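You operate a simulated robot arm through the tools that you are given. There is no shell and no other tool.

The job below is to be done with a simulated robot arm. You get a single attempt, and the scene is never put back.

TASK
Check the steel blocks on the top of the steel bench. At the end: the grey steel block with the smallest size on its label from the top of the steel bench is on the silver filter plate on the top of the steel bench; the grey steel block with the largest size on its label from the top of the steel bench is on top of the small blue carton; the teal turquoise block with the largest size on its label from the top of the steel bench is in the bench drawer; whatever was shut is shut again. Leave all else as you found it, and nothing knocked over (what rides in a drawer may roll over).

Only the result counts: the job must be done as asked and must still hold three seconds after the hand-in. Knocking over, shifting, dropping, spilling or breaking anything else fails it.

THE ROBOT
A 7-joint arm with a two-finger parallel gripper, fixed in place. Base frame: the origin is at the foot of the arm, x ahead of it, y to its left, z up; the work surface is at about z = 700. Readings come in mm, rad, newtons and seconds.
Its first joint turns from -2.601 to 2.601 rad. Payload 3.43 kg.
The tool frame sits at the grasp point between the pads (the TCP): z along the fingers, y along the line on which they close. The tips reach 30 mm beyond it. Largest opening 94 mm; finger width 28, thickness 10; the body of the gripper, 50 by 96 mm, starts 55 mm behind the TCP.
Orientation is that of the tool frame in the base frame, as a unit quaternion [x, y, z, w]. With the fingers straight down and closing along the base's y, the tool's x points along the base's -x, its y along +y and its z along -z.

THE INTERFACE
- The arm moves only by the tool step_arm. Its argument "deltas" is a list of rows, each a list of 7 numbers: the gripper command, from -1 (shut) to 1 (fully open), values between in proportion, then the shift along the base's x, y, z in units of 250 mm (1.0 is 250 mm), then the turn, a rotation vector about the base's x, y, z in units of 45 degrees (1.0 is 45 degrees). In form: [[gripper, dx, dy, dz, rx, ry, rz], ...]. A call has 1 to 20 rows; each row is the pose to reach, as a shift and turn from the pose commanded when the call began. A call with a number of a shift or a turn outside -1 to 1 is refused whole. Rows are played at 5 a second. More than 50 mm and 0.15 rad between two rows, or a gripper value outside its range, and nothing of the call is played. Where a pose cannot be reached the arm comes as near as it can. A force on the tool above 40 N (or 10 N above the force at the start of the call, whichever is more), or a blocked arm, ends the call early, and 0.2 s more pass. The fingers move at their own pace (about 45 mm/s each) and stop on an object; they squeeze with about 44 N. The grip force told is the motor's: it shows also when the fingers shut on nothing. Time passes only in rows, and 0.2 s behind the last, so rows that repeat a pose let the fingers close. The reply holds the time, the measured pose of the TCP, the force on the tool along the base axes, the opening and the grip force, in the units named above and with some noise, with the torque about the TCP (base axes, N m) and any sound that the robot's microphone picked up, and new pictures: "pictures" is both (left out), scene, wrist or none.
- Cameras (640 x 400 px; columns grow to the right, rows downward): "scene" is fixed at [219.7, -653.5, 1300.9]; the picture's right is [1.00, -0.02, 0.00], its down [-0.01, -0.40, -0.92] and it looks along [0.02, 0.92, -0.40] (base axes); focal length 308 px, centre (320, 200). "wrist" rides on the gripper at [76, 14, -103] in the tool frame; the picture's right is [-0.18, 0.98, 0.00], its down [-0.75, -0.14, -0.64] and it looks along [-0.63, -0.12, 0.77] (tool axes); focal length 243 px, centre (320, 200).
- point_at(camera, pixels): for up to 12 pixels [column, row] of the newest picture of that camera ("zoom" is the newest enlarged one), the place [x, y, z] in the base frame of the surface seen there, good to about 2 mm, but the place of the scene camera against the robot may be out by one fixed shift of up to 25 mm in any direction. No time passes.
- close_up(camera, box): a new picture of the part [left, top, right, bottom] of that camera's present view, enlarged. No time passes.
- hand_in(): hands the job in; it is judged then, once.

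Open the gripper and draw the arm clear of the work before you hand the job in, unless the task says otherwise.

The tools are called after "Emit:" as a command line: name --pt "numbers of a row" for each row, then --argument value for the rest, lists and objects as JSON in quotes. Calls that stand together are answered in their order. step_arm: Moves the arm, as the interface text tells. Its arguments: {"type":"object","properties":{"deltas":{"type":"array"},"pictures":{"type":"string","enum":["both","scene","wrist","none"]}},"required":["deltas"]} The other tools are called the same way: point_at (camera, pixels) gives the place of the surface under pixels of a picture; close_up (camera, box) takes an enlarged picture of a part of a camera's view; hand_in () hands the job in.

At the start:

```text
time_s: 0.0
eef_pos: [212.3, 789.9, 961.2]
tool_rot: [0.0, 1.0, 0.0, 0.0]
contact_force: [-0.3, -1.0, 0.1]
torque: [-0.02, -0.01, -0.03]
finger_gap: 93.9
gripper_force: 0.1
```

scene: 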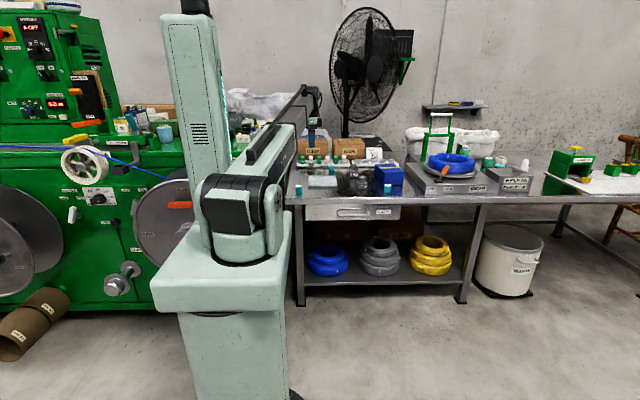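
wrist: 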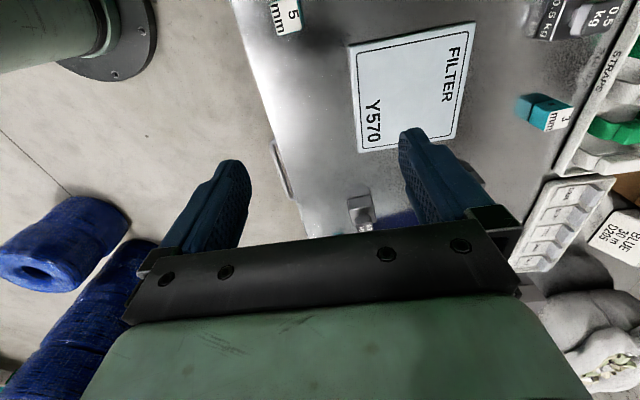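

The scene shows the bench at about columns 290-570 with a drawer at (355,212), and the wrist picture shows the filter plate. I enlarge both views to read the labels.

Emit:
close_up --camera "scene" --box '[280, 130, 420, 225]'

Emit:
close_up --camera "scene" --box '[400, 110, 560, 215]'

Emit:
close_up --camera "wrist" --box '[240, 0, 640, 260]'

```text
4.21 times, centred on (350, 178) of scene
```

zoom: 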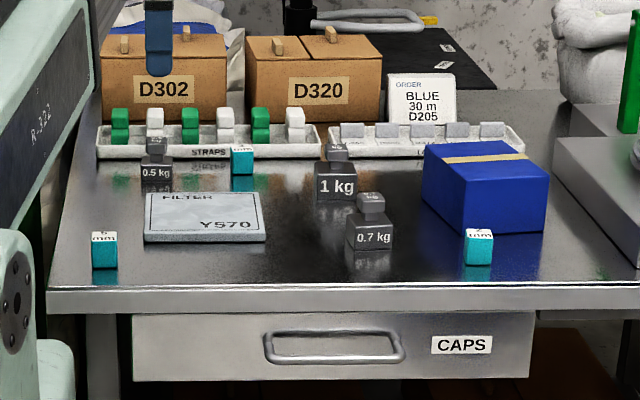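

```text
3.81 times, centred on (480, 162) of scene
```

zoom: 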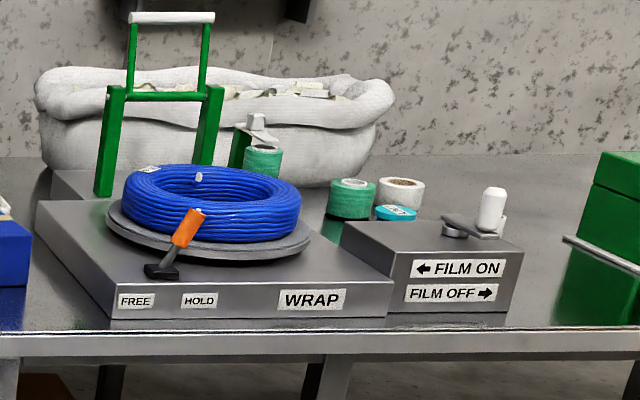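

```text
1.54 times, centred on (440, 130) of wrist
```

zoom: 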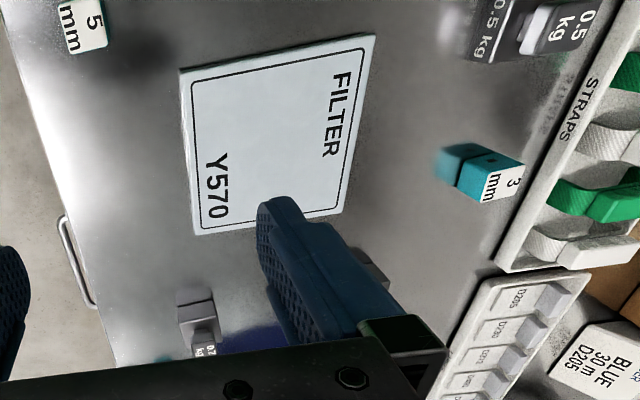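

The close-ups show three grey weights (0.5, 0.7, 1 kg) and three teal blocks. I enlarge further to read each label and look for other blocks or blue cartons.

Emit:
close_up --camera "scene" --box '[295, 155, 345, 190]'

Emit:
close_up --camera "scene" --box '[345, 155, 405, 200]'

Emit:
close_up --camera "scene" --box '[470, 130, 640, 220]'

Emit:
close_up --camera "scene" --box '[100, 80, 310, 200]'

Emit:
close_up --camera "scene" --box '[290, 190, 480, 310]'

```text
11.43 times, centred on (320, 172) of scene
```

zoom: 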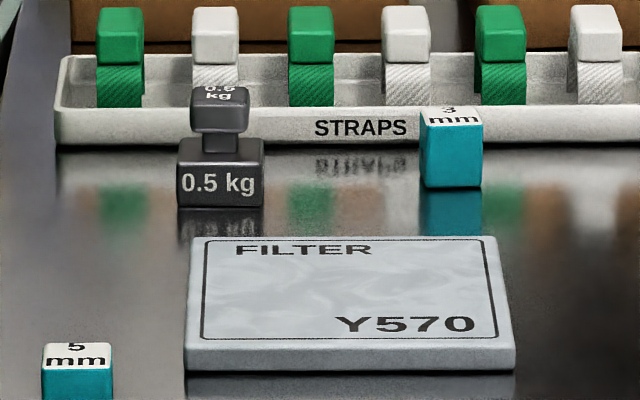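

```text
8.89 times, centred on (375, 178) of scene
```

zoom: 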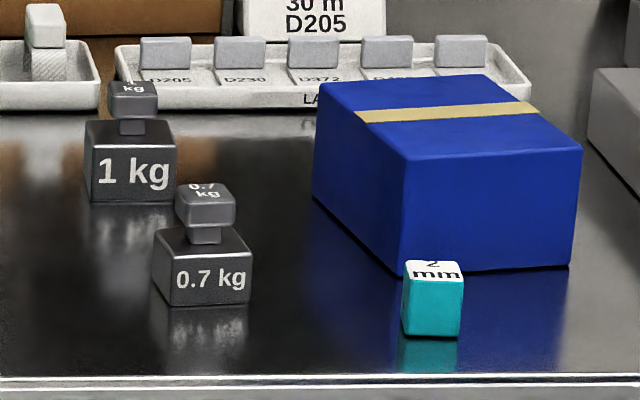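

```text
3.76 times, centred on (555, 175) of scene
```

zoom: 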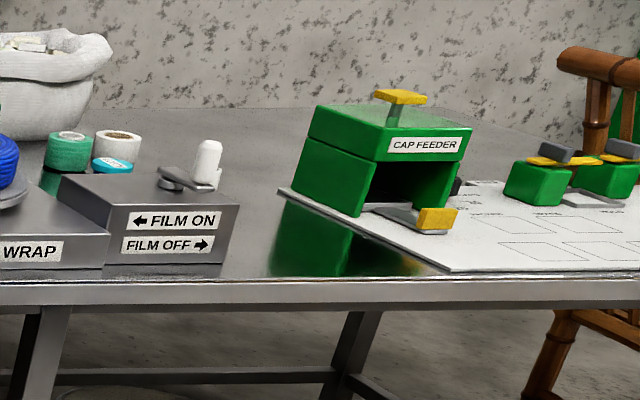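

```text
3.05 times, centred on (205, 140) of scene
```

zoom: 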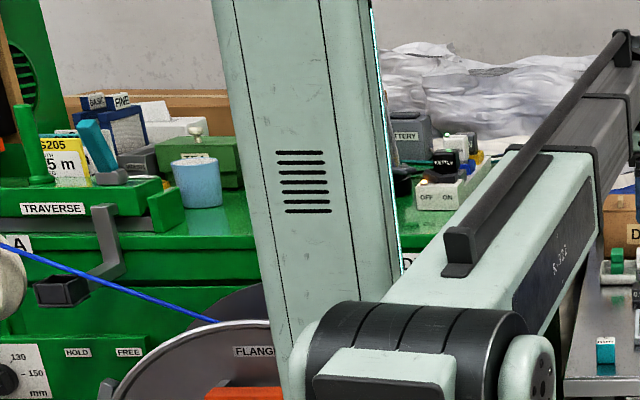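

```text
3.33 times, centred on (385, 250) of scene
```

zoom: 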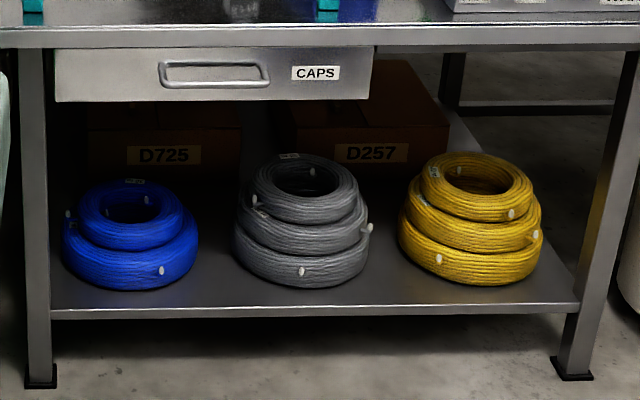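

Teal labels read 2, 3 and 5 mm; grey read 0.5, 0.7, 1 kg. I measure positions of the blocks, plate, carton, drawer in the scene picture and of things seen in the wrist picture to calibrate the scene camera shift.

Emit:
point_at --camera "scene" --pixels '[[299, 187], [311, 175], [325, 187], [350, 167], [358, 183], [388, 170], [382, 190], [333, 165], [340, 212], [380, 212], [300, 203], [355, 218]]'

Emit:
point_at --camera "wrist" --pixels '[[287, 15], [354, 47], [472, 25], [453, 137], [366, 148], [540, 105], [590, 15], [365, 205], [310, 235], [270, 120], [285, 180], [540, 230]]'

Emit:
point_at --camera "scene" --pixels '[[312, 188], [337, 188], [314, 173], [335, 173], [308, 181], [320, 162], [375, 165], [392, 183], [370, 162], [398, 168], [384, 178], [345, 200]]'

```text
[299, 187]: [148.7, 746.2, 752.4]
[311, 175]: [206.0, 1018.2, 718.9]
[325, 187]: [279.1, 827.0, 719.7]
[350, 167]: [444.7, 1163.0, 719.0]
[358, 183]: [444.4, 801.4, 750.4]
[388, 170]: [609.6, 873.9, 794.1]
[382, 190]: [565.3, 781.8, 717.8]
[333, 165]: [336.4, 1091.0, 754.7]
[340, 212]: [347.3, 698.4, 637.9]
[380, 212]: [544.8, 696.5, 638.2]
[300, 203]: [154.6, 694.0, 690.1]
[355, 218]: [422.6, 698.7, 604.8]
```

```text
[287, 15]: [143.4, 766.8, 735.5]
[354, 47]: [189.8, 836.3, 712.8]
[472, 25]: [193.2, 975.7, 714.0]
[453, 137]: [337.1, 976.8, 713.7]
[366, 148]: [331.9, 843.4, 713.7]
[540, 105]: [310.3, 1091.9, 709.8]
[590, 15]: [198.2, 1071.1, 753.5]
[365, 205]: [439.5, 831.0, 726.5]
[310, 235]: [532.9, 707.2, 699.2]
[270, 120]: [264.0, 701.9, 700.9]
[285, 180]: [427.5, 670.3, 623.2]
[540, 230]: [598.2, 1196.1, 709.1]
```

```text
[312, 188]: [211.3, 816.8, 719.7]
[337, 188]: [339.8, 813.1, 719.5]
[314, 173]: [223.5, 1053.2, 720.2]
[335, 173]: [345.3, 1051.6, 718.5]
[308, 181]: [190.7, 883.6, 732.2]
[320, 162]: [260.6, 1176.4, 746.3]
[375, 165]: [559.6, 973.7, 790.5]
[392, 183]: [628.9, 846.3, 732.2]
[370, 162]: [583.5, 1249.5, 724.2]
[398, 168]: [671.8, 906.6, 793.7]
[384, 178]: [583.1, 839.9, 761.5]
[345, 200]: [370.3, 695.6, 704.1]
```

The blocks' rough places are known (scene camera reads about 19 mm too high). I turn the tool about z and move right over the bench so that the wrist camera looks over it and behind the carton.

Emit:
step_arm --pt "1 0.08 -0.02 0.03 0 0 0.16" --pt "1 0.16 -0.04 0.06 0 0 0.33" --pt "1 0.24 -0.06 0.09 0 0 0.5" --pt "1 0.32 -0.08 0.12 0 0 0.66" --pt "1 0.4 -0.12 0.15 0 0 0.83" --pt "1 0.48 -0.16 0.16 0 0 1.0" --pt "1 0.48 -0.16 0.16 0 0 1.0" --pictures "wrist"

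```text
time_s: 1.6
eef_pos: [332.1, 749.9, 1000.5]
tool_rot: [-0.383, 0.924, 0.0, 0.0]
contact_force: [-0.6, -0.1, -0.1]
torque: [-0.04, 0.02, 0.01]
finger_gap: 94.2
gripper_force: 0.2
```

wrist: 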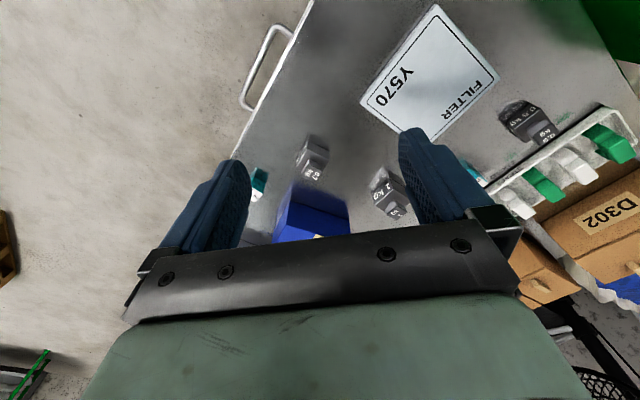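

The wrist view now shows the weights, but the gripper body covers the lower half. I turn a further 45 degrees and draw back a bit.

Emit:
step_arm --pt "1 0.08 -0.05 0.03 0 0 0.16" --pt "1 0.12 -0.1 0.06 0 0 0.33" --pt "1 0.16 -0.15 0.09 0 0 0.5" --pt "1 0.16 -0.2 0.12 0 0 0.66" --pt "1 0.16 -0.25 0.15 0 0 0.83" --pt "1 0.16 -0.3 0.2 0 0 1.0" --pt "1 0.16 -0.3 0.2 0 0 1.0" --pictures "both"

```text
time_s: 3.2
eef_pos: [371.3, 674.6, 1051.4]
tool_rot: [0.708, -0.707, 0.0, 0.0]
contact_force: [-0.5, 0.4, 0.0]
torque: [0.01, 0.03, 0.03]
finger_gap: 94.1
gripper_force: 0.1
```

scene: 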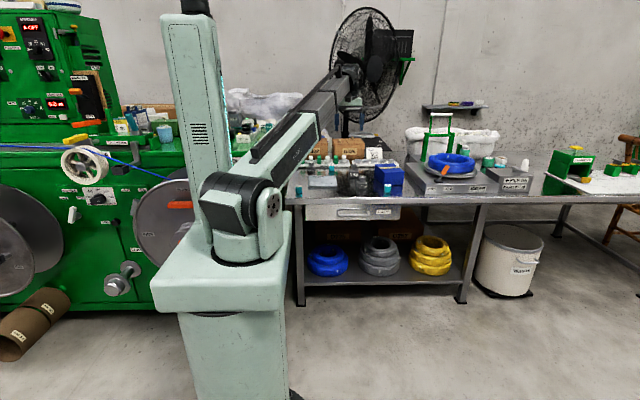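
wrist: 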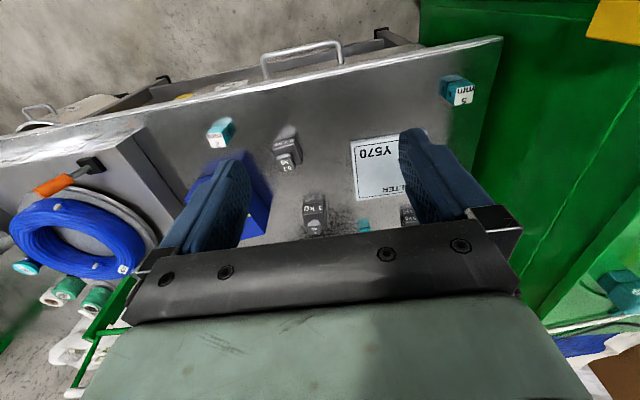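

The wrist view now shows the bench from above: 0.7 kg at (288,148), 1 kg at (313,210), plate at (380,168), 5 mm at (458,90), 2 mm at (220,130), handle at (300,58). I enlarge and measure.

Emit:
close_up --camera "wrist" --box '[180, 20, 500, 240]'

Emit:
point_at --camera "wrist" --pixels '[[462, 97], [447, 88], [352, 143], [357, 198], [395, 137], [288, 150], [285, 132], [315, 208], [313, 228], [365, 226], [406, 213], [220, 142]]'

Emit:
point_at --camera "wrist" --pixels '[[264, 57], [300, 49], [339, 42], [265, 78], [342, 63], [300, 70], [350, 67], [420, 60], [200, 98], [245, 240], [270, 205], [262, 180]]'

```text
1.82 times, centred on (340, 130) of wrist
```

zoom: 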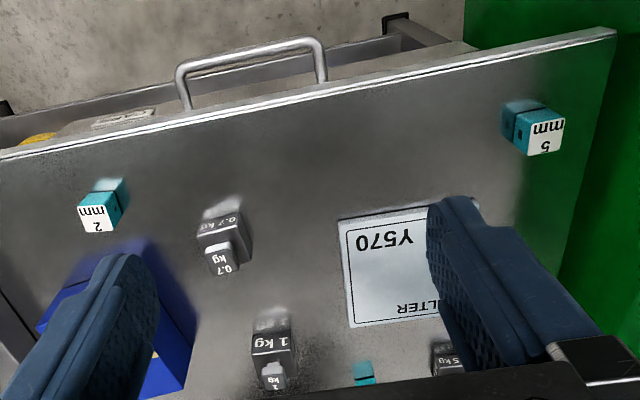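

```text
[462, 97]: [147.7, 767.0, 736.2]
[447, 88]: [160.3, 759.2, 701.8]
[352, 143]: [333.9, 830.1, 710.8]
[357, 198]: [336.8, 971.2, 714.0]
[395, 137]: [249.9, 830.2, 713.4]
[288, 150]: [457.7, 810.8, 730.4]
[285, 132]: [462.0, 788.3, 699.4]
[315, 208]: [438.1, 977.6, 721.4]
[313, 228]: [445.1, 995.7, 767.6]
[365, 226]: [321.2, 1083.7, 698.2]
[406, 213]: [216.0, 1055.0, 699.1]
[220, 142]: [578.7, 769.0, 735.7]
```

```text
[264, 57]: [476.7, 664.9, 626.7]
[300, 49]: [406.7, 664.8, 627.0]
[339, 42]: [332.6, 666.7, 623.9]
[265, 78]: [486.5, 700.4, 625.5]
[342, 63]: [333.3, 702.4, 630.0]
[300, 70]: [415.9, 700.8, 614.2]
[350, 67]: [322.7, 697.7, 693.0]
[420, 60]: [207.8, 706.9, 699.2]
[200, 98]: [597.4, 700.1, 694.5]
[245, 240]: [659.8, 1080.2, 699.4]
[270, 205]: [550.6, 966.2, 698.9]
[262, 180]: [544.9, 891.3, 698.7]
```

Handle bar is at about x 333-480, y 666, z 626 with the drawer front at y 702. I turn the tool back by 90 degrees in two calls and bring it in front of the bench, to approach the handle with a tilted tool.

Emit:
step_arm --pt "1 0.02 -0.08 -0.05 0 0 -0.16" --pt "1 0.04 -0.16 -0.1 0 0 -0.33" --pt "1 0.06 -0.24 -0.15 0 0 -0.5" --pt "1 0.08 -0.32 -0.2 0 0 -0.66" --pt "1 0.1 -0.36 -0.25 0 0 -0.83" --pt "1 0.12 -0.4 -0.3 0 0 -1.0" --pictures "none"

Emit:
step_arm --pt "1 0.0 0 -0.05 0 0 -0.16" --pt "1 0.0 0 -0.1 0 0 -0.33" --pt "1 0.0 0 -0.15 0 0 -0.5" --pt "1 0.0 0 -0.2 0 0 -0.66" --pt "1 0.0 0 -0.25 0 0 -0.83" --pt "1 0.0 0 -0.3 0 0 -1.0" --pt "1 0.0 0 -0.3 0 0 -1.0" --pictures "both"

```text
time_s: 4.6
eef_pos: [402.4, 575.4, 976.3]
tool_rot: [-0.382, 0.924, 0.0, 0.0]
contact_force: [-0.2, -0.4, -0.8]
torque: [-0.02, 0.02, 0.0]
finger_gap: 93.9
gripper_force: 0.1
```

```text
time_s: 6.2
eef_pos: [401.3, 574.8, 900.7]
tool_rot: [0.001, 1.0, 0.0, 0.001]
contact_force: [-0.4, -0.3, 0.0]
torque: [0.01, 0.0, 0.04]
finger_gap: 94.1
gripper_force: 0.1
```

scene: 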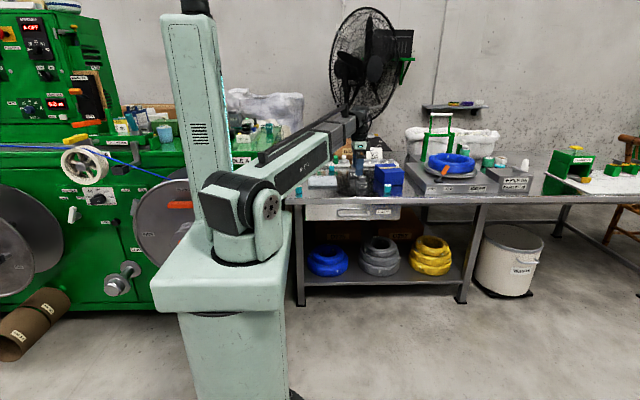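
wrist: 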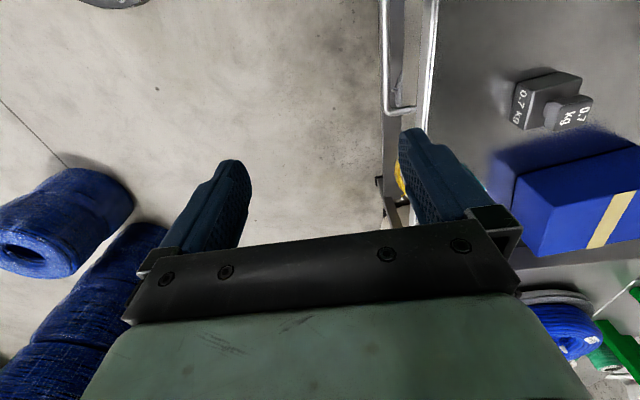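

The pose is (401, 575, 901), in front of the bench edge. I tilt the tool by 45 degrees about base x so the fingers point towards the drawer, lowering to about z 775 at y 550.

Emit:
step_arm --pt "1 0.0 -0.02 -0.08 0.16 0 0" --pt "1 0.0 -0.04 -0.16 0.33 0 0" --pt "1 0.0 -0.06 -0.25 0.5 0 0" --pt "1 0.0 -0.08 -0.33 0.66 0 0" --pt "1 0.0 -0.1 -0.42 0.83 0 0" --pt "1 0.0 -0.1 -0.5 1.0 0 0" --pt "0 0.0 -0.1 -0.5 1.0 0 0" --pictures "both"

```text
time_s: 7.8
eef_pos: [401.1, 550.6, 777.0]
tool_rot: [0.001, 0.924, 0.383, 0.0]
contact_force: [-0.6, -0.5, -0.3]
torque: [0.04, 0.02, -0.02]
finger_gap: 59.3
gripper_force: 0.0
```

scene: 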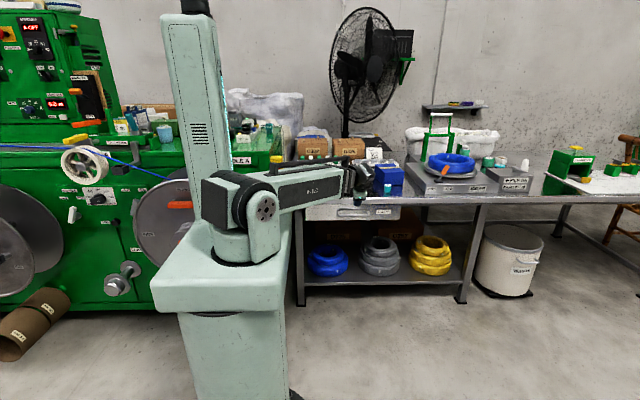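
wrist: 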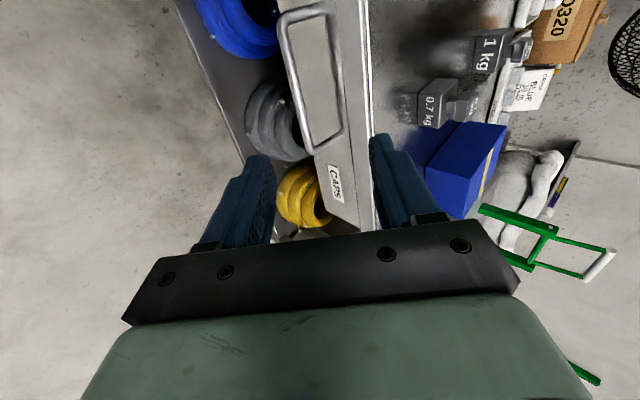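

The wrist view shows the U-shaped handle at (285-335, 10-145). I measure its bar and the drawer edges from here.

Emit:
close_up --camera "wrist" --box '[240, 0, 440, 220]'

Emit:
point_at --camera "wrist" --pixels '[[285, 40], [295, 80], [306, 120], [315, 145], [338, 122], [325, 60], [318, 100], [350, 100], [364, 100], [330, 200], [355, 200], [318, 140]]'

```text
1.82 times, centred on (340, 110) of wrist
```

zoom: 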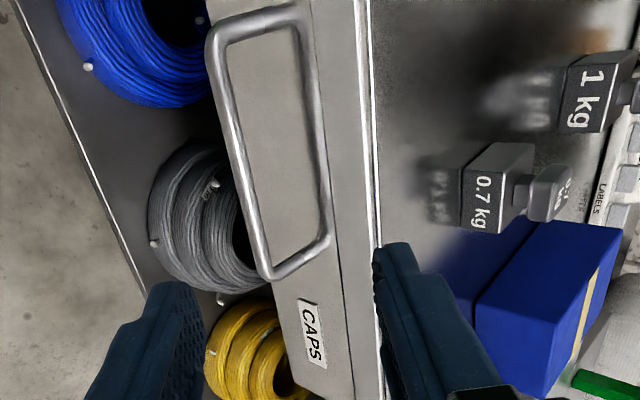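

```text
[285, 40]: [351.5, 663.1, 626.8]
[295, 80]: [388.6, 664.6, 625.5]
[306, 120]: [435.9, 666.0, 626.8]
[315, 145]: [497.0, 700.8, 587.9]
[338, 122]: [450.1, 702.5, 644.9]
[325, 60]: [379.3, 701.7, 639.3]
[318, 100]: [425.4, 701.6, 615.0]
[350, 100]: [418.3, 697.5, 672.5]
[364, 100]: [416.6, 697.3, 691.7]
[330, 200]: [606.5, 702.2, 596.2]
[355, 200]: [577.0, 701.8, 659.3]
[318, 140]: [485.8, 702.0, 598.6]
```

The bar centre is about (410, 667, 625) and the drawer front is y 702. I tilt to 60 degrees, narrow the jaw to about 33 mm and go to a pre-grasp 60 mm short of the bar.

Emit:
step_arm --pt "-0.3 0.01 0.04 -0.1 0.1 0 0" --pt "-0.3 0.02 0.08 -0.2 0.2 0 0" --pt "-0.3 0.02 0.14 -0.33 0.33 0 0" --pt "-0.3 0.02 0.2 -0.46 0.33 0 0" --pt "-0.3 0.02 0.2 -0.46 0.33 0 0" --pictures "both"

```text
time_s: 9.0
eef_pos: [407.0, 600.7, 660.9]
tool_rot: [0.0, 0.867, 0.499, 0.001]
contact_force: [0.0, -0.1, -0.1]
torque: [-0.02, -0.03, 0.02]
finger_gap: 33.0
gripper_force: 0.1
```

scene: 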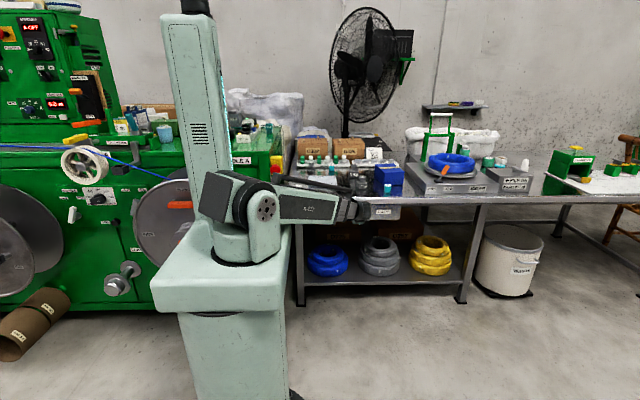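
wrist: 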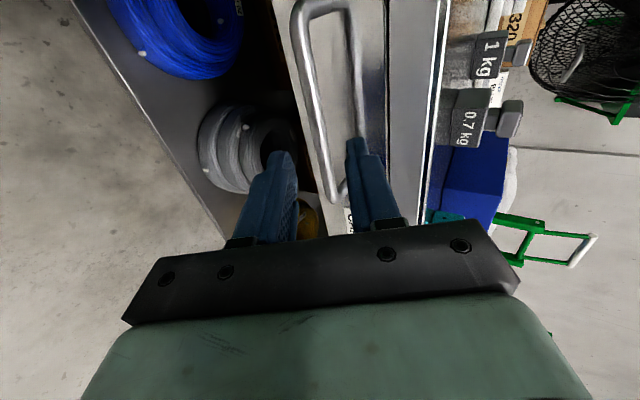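

The jaw (fingers at (280,200) and (365,200)) straddles the line of the bar. I advance along the tool axis by about 60 mm and close on the bar.

Emit:
step_arm --pt "-0.3 0.0 0.07 -0.038 0 0 0" --pt "-0.3 0.0 0.14 -0.077 0 0 0" --pt "-0.3 0.0 0.213 -0.116 0 0 0" --pt "-0.3 0.0 0.213 -0.116 0 0 0" --pictures "wrist"

```text
time_s: 10.0
eef_pos: [406.5, 653.5, 631.8]
tool_rot: [0.0, 0.866, 0.5, 0.0]
contact_force: [0.7, 0.8, 0.0]
torque: [-0.01, 0.0, 0.01]
finger_gap: 32.7
gripper_force: 0.1
```

wrist: 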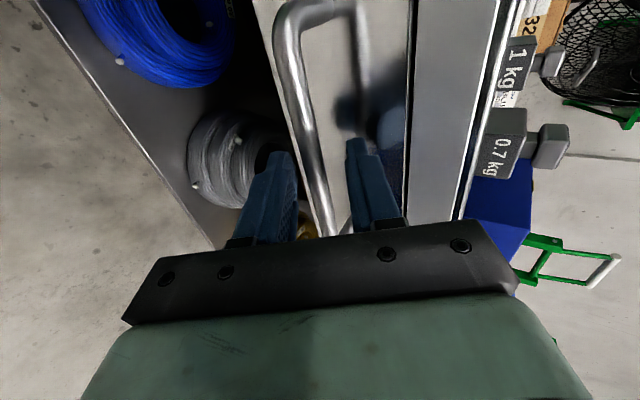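

The bar at (315,160) now lies between the two fingers with no contact force. I close the gripper on it.

Emit:
step_arm --pt "-1 0 0 0 0 0 0" --pt "-1 0 0 0 0 0 0" --pt "-1 0 0 0 0 0 0" --pictures "wrist"

```text
time_s: 10.8
eef_pos: [406.7, 651.3, 630.0]
tool_rot: [0.0, 0.868, 0.497, 0.0]
contact_force: [-3.4, -23.5, -33.8]
torque: [-0.74, 0.22, -0.83]
finger_gap: 11.6
gripper_force: 44.4
```

wrist: 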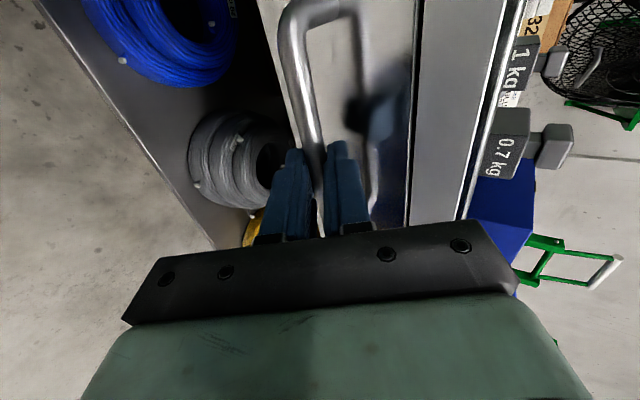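

The gripper holds the bar (gap 11.6 mm) with some strain (-23,-34 N). I relieve by shifting slightly down and back, then see the force.

Emit:
step_arm --pt "-1 0 -0.006 -0.008 0 0 0" --pt "-1 0 -0.006 -0.008 0 0 0" --pictures "none"

```text
time_s: 11.4
eef_pos: [407.3, 651.7, 629.6]
tool_rot: [0.001, 0.866, 0.5, 0.0]
contact_force: [-1.0, -11.6, -19.6]
torque: [-0.42, 0.51, 0.01]
finger_gap: 11.8
gripper_force: 45.1
```

Force halved. I relieve the rest and then begin pulling the drawer along -y.

Emit:
step_arm --pt "-1 0 -0.004 -0.008 0 0 0" --pt "-1 0 -0.02 -0.008 0 0 0" --pt "-1 0 -0.05 -0.008 0 0 0" --pt "-1 0 -0.09 -0.008 0 0 0" --pt "-1 0 -0.13 -0.008 0 0 0" --pt "-1 0 -0.17 -0.008 0 0 0" --pt "-1 0 -0.21 -0.008 0 0 0" --pictures "both"

```text
time_s: 13.0
eef_pos: [406.8, 598.5, 629.4]
tool_rot: [0.0, 0.866, 0.5, -0.001]
contact_force: [2.3, 0.2, 32.6]
torque: [0.5, 0.59, 0.24]
finger_gap: 11.8
gripper_force: 45.4
```

scene: 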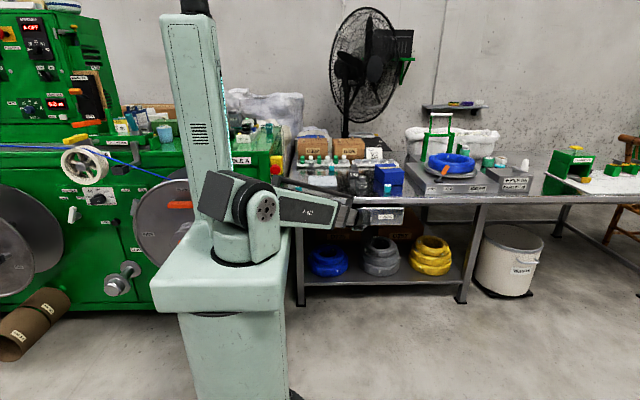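
wrist: 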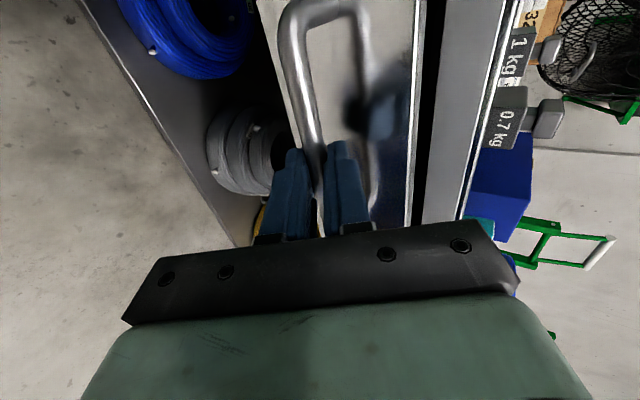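

The drawer has opened 53 mm with no pulling force, only a vertical 32 N. I ease z up slightly and pull 100 mm further.

Emit:
step_arm --pt "-1 0 -0.01 0.006 0 0 0" --pt "-1 0 -0.05 0.006 0 0 0" --pt "-1 0 -0.1 0.006 0 0 0" --pt "-1 0 -0.15 0.006 0 0 0" --pt "-1 0 -0.2 0.006 0 0 0" --pt "-1 0 -0.25 0.006 0 0 0" --pt "-1 0 -0.3 0.006 0 0 0" --pt "-1 0 -0.35 0.006 0 0 0" --pt "-1 0 -0.4 0.006 0 0 0" --pictures "both"

```text
time_s: 15.0
eef_pos: [407.6, 498.3, 629.0]
tool_rot: [0.0, 0.867, 0.499, 0.0]
contact_force: [7.7, 0.6, 1.3]
torque: [0.01, 0.18, -0.7]
finger_gap: 11.7
gripper_force: 44.7
```

scene: 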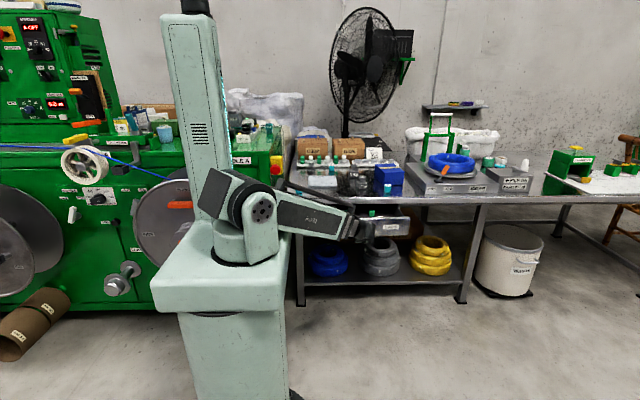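
wrist: 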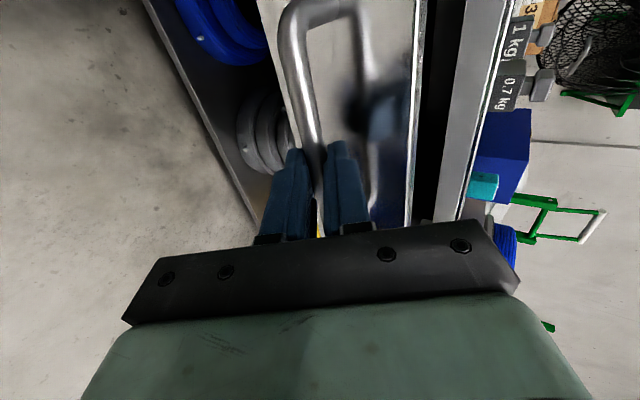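

The drawer is open about 153 mm and the force is near zero. I open the jaw slightly and draw back along the tool axis, then rise.

Emit:
step_arm --pt "-0.3 0 0 0 0 0 0" --pt "-0.3 0 0 0 0 0 0" --pt "-0.3 0 0 0 0 0 0" --pt "-0.3 0 -0.06 0.035 0 0 0" --pt "-0.3 0 -0.12 0.07 0 0 0" --pt "-0.3 0 -0.12 0.15 0 0 0" --pt "-0.3 0 -0.12 0.25 0 0 0" --pt "-0.3 0 -0.1 0.4 0 0 0" --pictures "both"

```text
time_s: 16.8
eef_pos: [414.5, 481.9, 725.9]
tool_rot: [0.0, 0.866, 0.5, 0.0]
contact_force: [0.2, -0.4, -0.9]
torque: [-0.03, 0.02, 0.04]
finger_gap: 32.7
gripper_force: 0.0
out of reach, approached as far as the arm can: row 8
```

scene: 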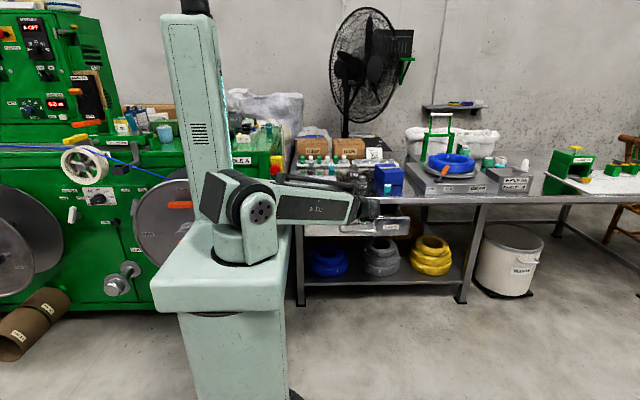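
wrist: 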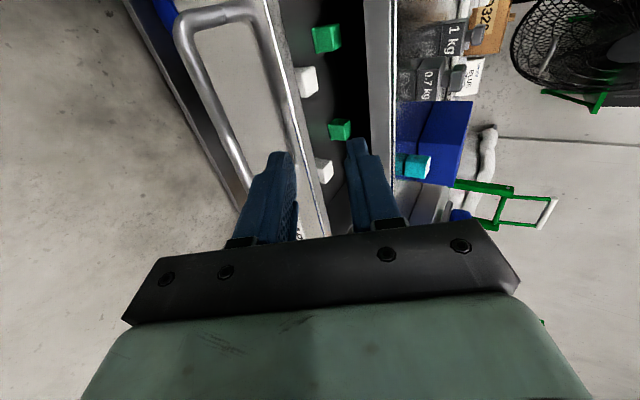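

The drawer is open showing green and white caps inside (327,37), (306,80), (340,128), (322,170). I level the tool back and rise to look into the drawer from above.

Emit:
step_arm --pt "-0.3 0 0.06 0.08 -0.16 0 0" --pt "0 0 0.12 0.16 -0.33 0 0" --pt "0.5 0 0.18 0.25 -0.5 0 0" --pt "1 0 0.24 0.34 -0.66 0 0" --pt "1 0 0.3 0.43 -0.83 0 0" --pt "1 0 0.36 0.55 -1.0 0 0" --pt "1 0 0.36 0.55 -1.0 0 0" --pictures "none"

Emit:
step_arm --pt "1 -0.1 0.0 0.03 -0.1 0 0" --pt "1 -0.25 0.0 0.06 -0.2 0 0" --pt "1 -0.4 0.0 0.1 -0.333 0 0" --pt "1 -0.5 0.0 0.15 -0.333 0 0" --pt "1 -0.5 0 0.15 -0.333 0 0" --pictures "both"

```text
time_s: 18.4
eef_pos: [415.0, 571.1, 864.4]
tool_rot: [0.0, 0.992, 0.128, -0.001]
contact_force: [0.4, 0.0, 0.0]
torque: [-0.01, 0.0, 0.0]
finger_gap: 93.8
gripper_force: 0.0
```

```text
time_s: 19.6
eef_pos: [290.2, 571.0, 901.4]
tool_rot: [0.0, 1.0, -0.002, 0.001]
contact_force: [0.4, -0.3, 0.0]
torque: [0.0, 0.01, -0.03]
finger_gap: 93.9
gripper_force: 0.1
```

scene: 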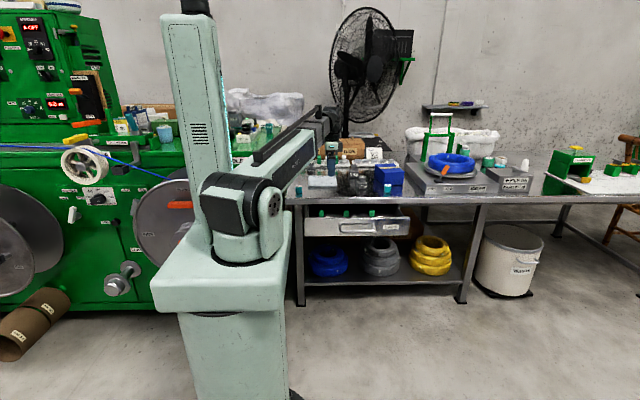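
wrist: 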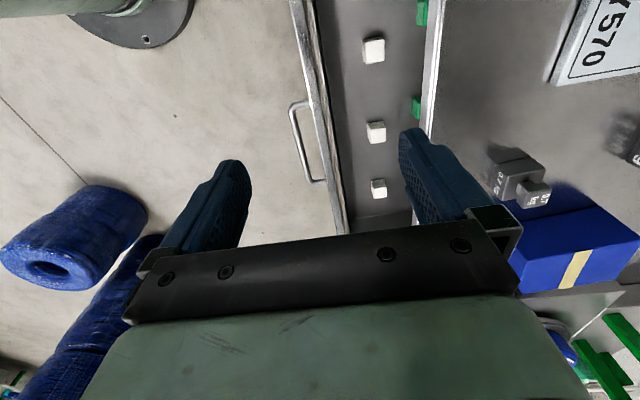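

The drawer contents are seen in the wrist picture at (373,50), (376,131), (378,188), (417,107). I measure them and zoom in on the scene's drawer view.

Emit:
close_up --camera "scene" --box '[290, 180, 420, 245]'

Emit:
point_at --camera "wrist" --pixels '[[373, 50], [376, 131], [378, 188], [416, 107], [420, 12], [340, 10], [395, 80], [350, 100], [330, 60], [300, 10], [432, 60], [388, 215]]'

```text
4.92 times, centred on (355, 212) of scene
```

zoom: 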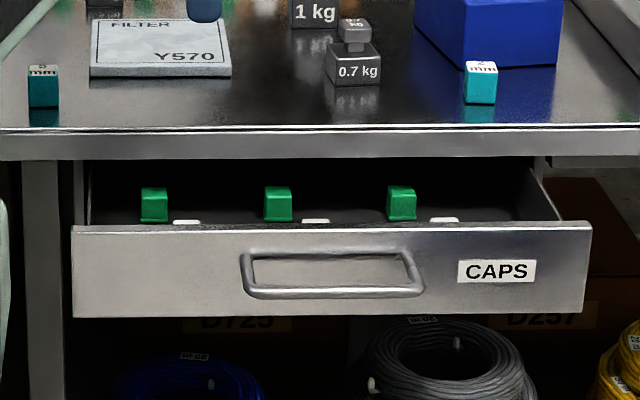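

```text
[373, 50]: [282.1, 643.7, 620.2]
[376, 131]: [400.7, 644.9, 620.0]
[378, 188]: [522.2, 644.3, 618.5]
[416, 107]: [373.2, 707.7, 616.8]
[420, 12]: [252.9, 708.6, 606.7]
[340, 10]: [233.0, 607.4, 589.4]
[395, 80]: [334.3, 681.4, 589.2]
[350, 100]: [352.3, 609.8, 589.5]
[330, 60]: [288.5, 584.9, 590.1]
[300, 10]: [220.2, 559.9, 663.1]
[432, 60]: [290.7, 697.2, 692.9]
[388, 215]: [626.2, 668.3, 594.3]
```

Drawer floor is z 589; caps are near (282/401/522, 644) and (253/373/493, 708), so (340, 610) is free. Before moving left to look at the 5 mm block I measure the green machine left of the bench.

Emit:
point_at --camera "scene" --pixels '[[277, 165], [265, 150], [255, 130], [243, 140], [270, 140], [250, 115], [285, 130], [240, 160], [276, 175], [60, 60], [100, 100], [165, 130]]'

Emit:
close_up --camera "scene" --box '[220, 90, 350, 210]'

```text
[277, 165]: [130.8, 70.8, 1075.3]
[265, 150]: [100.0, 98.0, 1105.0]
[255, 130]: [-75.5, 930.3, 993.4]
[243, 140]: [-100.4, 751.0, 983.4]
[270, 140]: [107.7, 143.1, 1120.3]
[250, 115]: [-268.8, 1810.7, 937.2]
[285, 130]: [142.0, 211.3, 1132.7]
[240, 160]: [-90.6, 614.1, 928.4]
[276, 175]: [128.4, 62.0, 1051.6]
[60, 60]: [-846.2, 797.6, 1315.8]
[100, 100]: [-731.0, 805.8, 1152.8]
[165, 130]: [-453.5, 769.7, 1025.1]
```

```text
3.33 times, centred on (285, 150) of scene
```

zoom: 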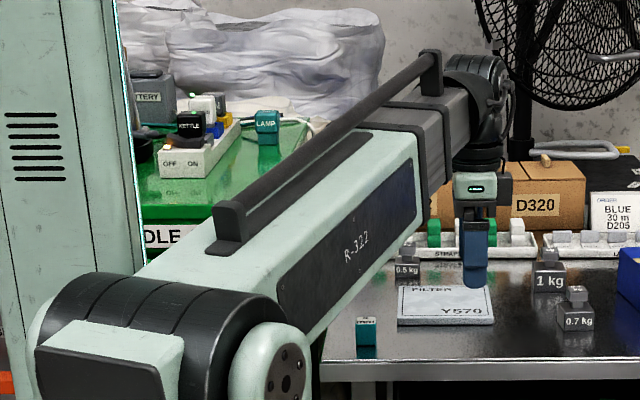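

The green machine top is about z 960 at x<0. I move over to (160, 700, 950), keeping high, to see the 5 mm block and the gap to the machine.

Emit:
step_arm --pt "1 -0.1 0.1 0.04 0 0 0" --pt "1 -0.2 0.2 0.08 0 0 0" --pt "1 -0.3 0.3 0.12 0 0 0" --pt "1 -0.4 0.4 0.16 0 0 0" --pt "1 -0.5 0.52 0.2 0 0 0" --pt "1 -0.52 0.52 0.2 0 0 0" --pictures "both"

```text
time_s: 21.0
eef_pos: [159.1, 700.2, 950.9]
tool_rot: [0.0, 1.0, -0.001, 0.0]
contact_force: [-0.6, 0.5, 0.7]
torque: [-0.02, -0.02, 0.01]
finger_gap: 93.9
gripper_force: 0.3
```

scene: 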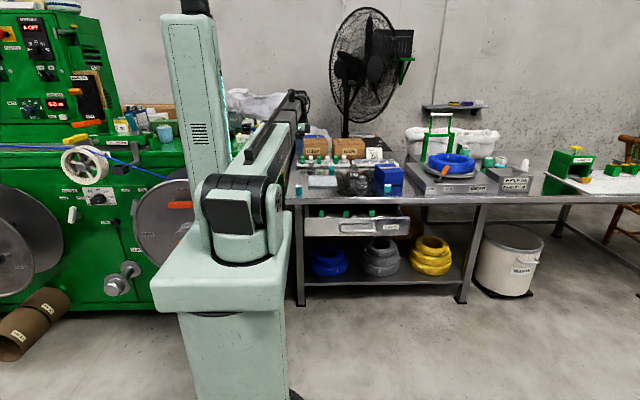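
wrist: 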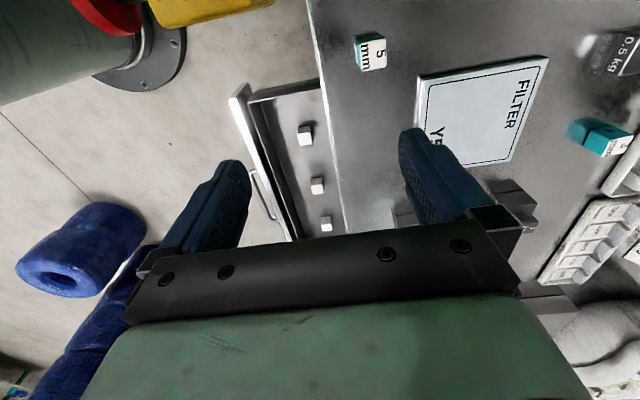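

The 5 mm block is at (370,52); a yellow/red emergency stop box shows at (200,10). I enlarge and measure both.

Emit:
close_up --camera "wrist" --box '[300, 0, 460, 100]'

Emit:
point_at --camera "wrist" --pixels '[[200, 10], [120, 10], [250, 3], [358, 35], [383, 32], [386, 66], [362, 71], [352, 45], [355, 62], [312, 20], [325, 2], [270, 2]]'

```text
4.00 times, centred on (380, 50) of wrist
```

zoom: 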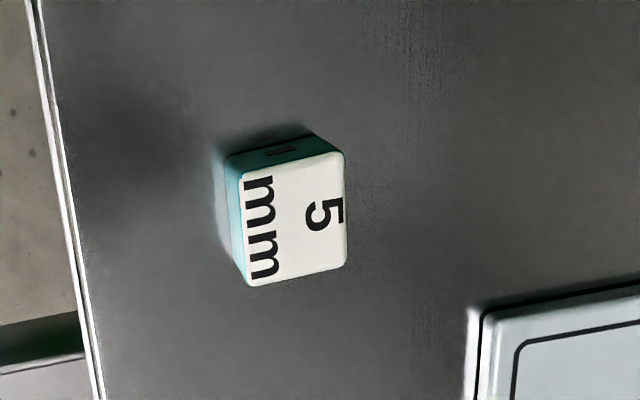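

```text
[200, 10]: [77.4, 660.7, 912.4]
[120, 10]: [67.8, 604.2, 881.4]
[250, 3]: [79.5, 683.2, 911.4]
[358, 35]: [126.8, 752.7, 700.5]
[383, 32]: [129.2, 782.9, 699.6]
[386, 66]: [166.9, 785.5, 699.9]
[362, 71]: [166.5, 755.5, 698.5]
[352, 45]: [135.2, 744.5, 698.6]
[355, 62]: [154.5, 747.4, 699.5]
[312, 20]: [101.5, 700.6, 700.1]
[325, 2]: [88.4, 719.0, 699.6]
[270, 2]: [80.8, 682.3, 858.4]
```

The block's top face corners show in the zoom at (240,172), (340,152), (345,265), (250,287). I measure just inside them for its yaw and centre.

Emit:
point_at --camera "zoom" --pixels '[[248, 180], [334, 162], [338, 258], [256, 278], [294, 222], [280, 150]]'

```text
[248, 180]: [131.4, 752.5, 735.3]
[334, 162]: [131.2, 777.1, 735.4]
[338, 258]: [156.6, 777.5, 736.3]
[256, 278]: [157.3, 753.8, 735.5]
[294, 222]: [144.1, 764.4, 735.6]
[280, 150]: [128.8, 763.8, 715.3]
```

The block is axis-aligned: centre (144, 765), about 29 mm wide, top z 736. To keep the camera side of the gripper away from the machine I turn the tool +90 degrees, and view the machine's right face.

Emit:
step_arm --pt "1 0.02 -0.02 0.0 0 0 0.16" --pt "1 0.04 -0.04 0.0 0 0 0.33" --pt "1 0.08 -0.06 0.0 0 0 0.5" --pt "1 0.12 -0.08 0.0 0 0 0.66" --pt "1 0.16 -0.1 0.0 0 0 0.83" --pt "1 0.2 -0.12 0.0 0 0 1.0" --pictures "none"

Emit:
step_arm --pt "1 0.0 0 0 0 0 0.16" --pt "1 0.0 0 0 0 0 0.33" --pt "1 0.0 0 0 0 0 0.5" --pt "1 0.0 0 0 0 0 0.66" --pt "1 0.0 0 0 0 0 0.83" --pt "1 0.0 0 0 0 0 1.0" --pt "1 0.0 0 0 0 0 1.0" --pictures "both"

```text
time_s: 22.4
eef_pos: [208.7, 671.3, 951.8]
tool_rot: [-0.384, 0.923, -0.002, 0.0]
contact_force: [-0.5, -0.1, -0.6]
torque: [0.0, 0.02, 0.01]
finger_gap: 94.2
gripper_force: 0.0
```

```text
time_s: 24.0
eef_pos: [209.7, 670.6, 950.6]
tool_rot: [0.708, -0.707, 0.001, -0.001]
contact_force: [0.5, -0.5, 1.3]
torque: [0.01, 0.02, -0.01]
finger_gap: 94.0
gripper_force: 0.0
```

scene: 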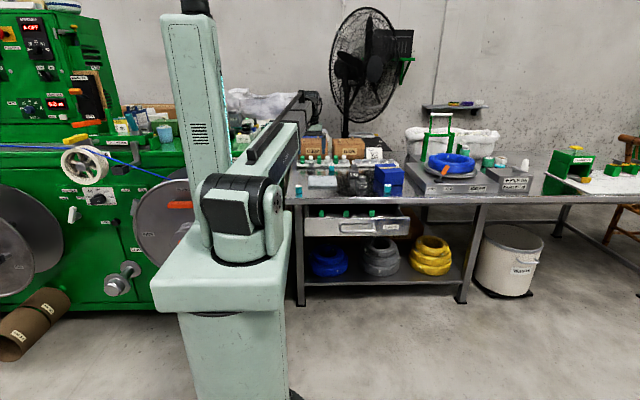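
wrist: 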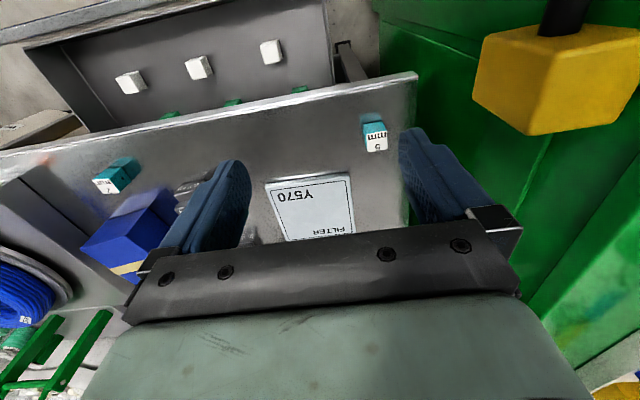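

Emit:
point_at --camera "wrist" --pixels '[[490, 60], [490, 85], [540, 110], [400, 100], [408, 85], [395, 50], [450, 140], [470, 30], [540, 180], [405, 210], [520, 260], [600, 200]]'

Emit:
close_up --camera "wrist" --box '[340, 20, 640, 220]'

```text
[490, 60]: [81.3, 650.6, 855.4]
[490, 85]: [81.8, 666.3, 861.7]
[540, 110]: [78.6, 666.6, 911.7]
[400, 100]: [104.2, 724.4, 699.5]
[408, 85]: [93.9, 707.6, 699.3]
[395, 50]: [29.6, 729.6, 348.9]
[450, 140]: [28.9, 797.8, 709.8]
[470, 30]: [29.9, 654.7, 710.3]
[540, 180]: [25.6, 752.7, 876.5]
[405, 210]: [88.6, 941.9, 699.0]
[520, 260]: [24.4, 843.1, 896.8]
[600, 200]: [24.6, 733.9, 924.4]
```

```text
2.00 times, centred on (490, 120) of wrist
```

zoom: 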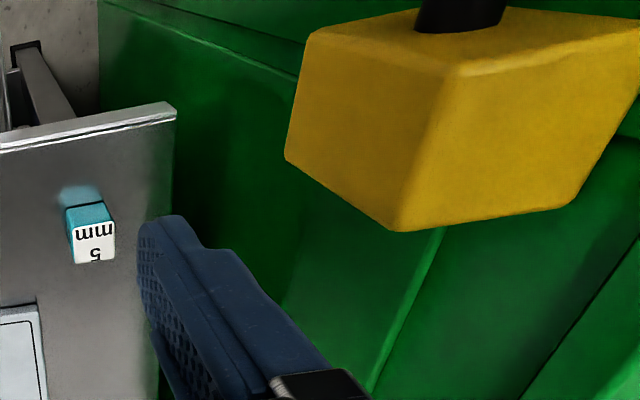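

The machine's right face is at x 25-30 and the E-stop box reaches x 82, y 683, z 855-912. I check where the forearm and wrist are in the scene picture, to know whether the forearm clears the box when the gripper is down.

Emit:
point_at --camera "scene" --pixels '[[302, 95], [312, 105], [318, 110], [285, 125], [270, 150], [280, 160], [245, 160], [262, 140], [290, 150], [312, 128], [316, 140], [275, 160]]'

Emit:
close_up --camera "scene" --box '[230, 80, 340, 200]'

```text
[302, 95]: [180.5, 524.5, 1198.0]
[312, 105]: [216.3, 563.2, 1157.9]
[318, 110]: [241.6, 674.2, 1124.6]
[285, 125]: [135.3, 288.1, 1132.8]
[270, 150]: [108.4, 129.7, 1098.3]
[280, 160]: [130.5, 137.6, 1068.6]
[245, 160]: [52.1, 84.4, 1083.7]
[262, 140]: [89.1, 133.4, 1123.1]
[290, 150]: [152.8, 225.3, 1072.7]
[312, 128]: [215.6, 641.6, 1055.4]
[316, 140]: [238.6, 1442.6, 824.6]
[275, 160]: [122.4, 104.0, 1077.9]
```

```text
3.33 times, centred on (285, 140) of scene
```

zoom: 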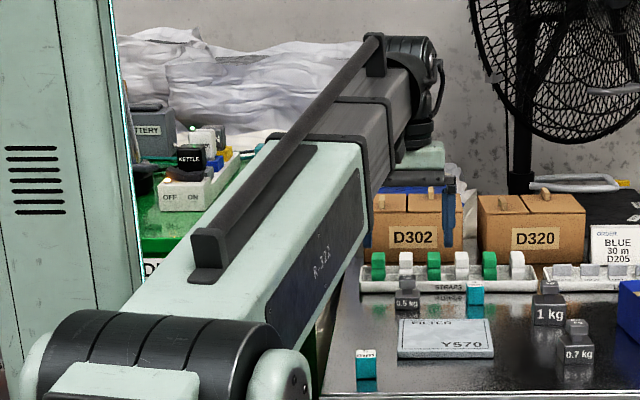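

The arm is a telescoping one, so its forearm runs straight from the base to the wrist and would pass close to the E-stop box with the tool vertical at the block. I will pick with the tool tilted 22.5 degrees about y so that the wrist sits at larger x; first I turn the yaw back.

Emit:
step_arm --pt "1 0 0.03 0.0 0 0 -0.16" --pt "1 0 0.06 0.0 0 0 -0.33" --pt "1 0 0.1 0.0 0 0 -0.5" --pt "1 0 0.14 0.0 0 0 -0.66" --pt "1 0 0.18 0.0 0 0 -0.83" --pt "1 0 0.2 0.0 0 0 -1.0" --pictures "none"

Emit:
step_arm --pt "1 0.0 0.03 0 0 0 -0.16" --pt "1 0.0 0.06 0 0 0 -0.33" --pt "1 0.0 0.1 0 0 0 -0.5" --pt "1 0.0 0.13 0 0 0 -0.66" --pt "1 0.0 0.16 0 0 0 -0.83" --pt "1 0.0 0.18 0 0 0 -1.0" --pictures "none"

Emit:
step_arm --pt "1 0.0 0 -0.1 0 0.16 0" --pt "1 0.0 0 -0.2 0 0.33 0" --pt "1 0.0 0 -0.3 0 0.5 0" --pt "1 0.0 0 -0.4 0 0.5 0" --pt "1 0.0 0 -0.4 0 0.5 0" --pictures "both"

```text
time_s: 25.4
eef_pos: [209.7, 720.0, 950.0]
tool_rot: [-0.382, 0.924, 0.0, 0.001]
contact_force: [-0.3, -1.2, -0.6]
torque: [-0.01, -0.04, -0.01]
finger_gap: 93.9
gripper_force: 0.0
```

```text
time_s: 26.8
eef_pos: [210.1, 765.0, 950.1]
tool_rot: [0.001, 1.0, -0.002, 0.0]
contact_force: [-0.1, -0.6, 0.8]
torque: [0.0, 0.0, 0.01]
finger_gap: 93.9
gripper_force: 0.0
```

```text
time_s: 28.0
eef_pos: [210.2, 765.3, 850.6]
tool_rot: [0.001, 0.981, -0.001, -0.196]
contact_force: [-1.1, -0.4, 0.5]
torque: [-0.04, 0.02, -0.02]
finger_gap: 94.0
gripper_force: 0.0
```

scene: 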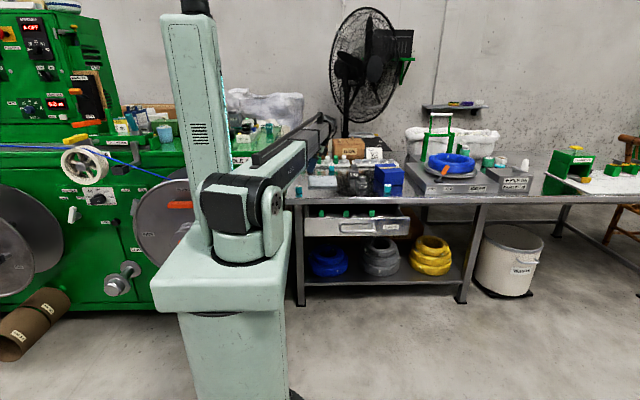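
wrist: 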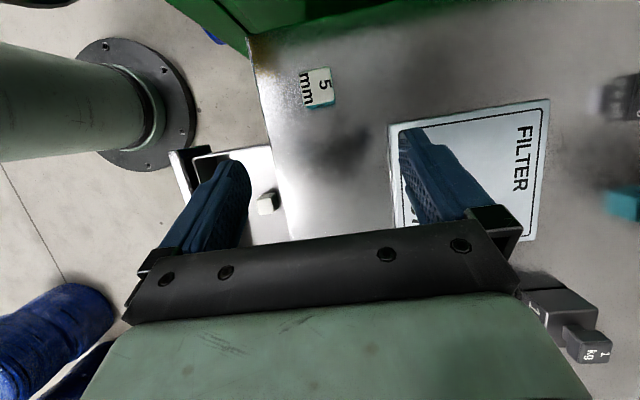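

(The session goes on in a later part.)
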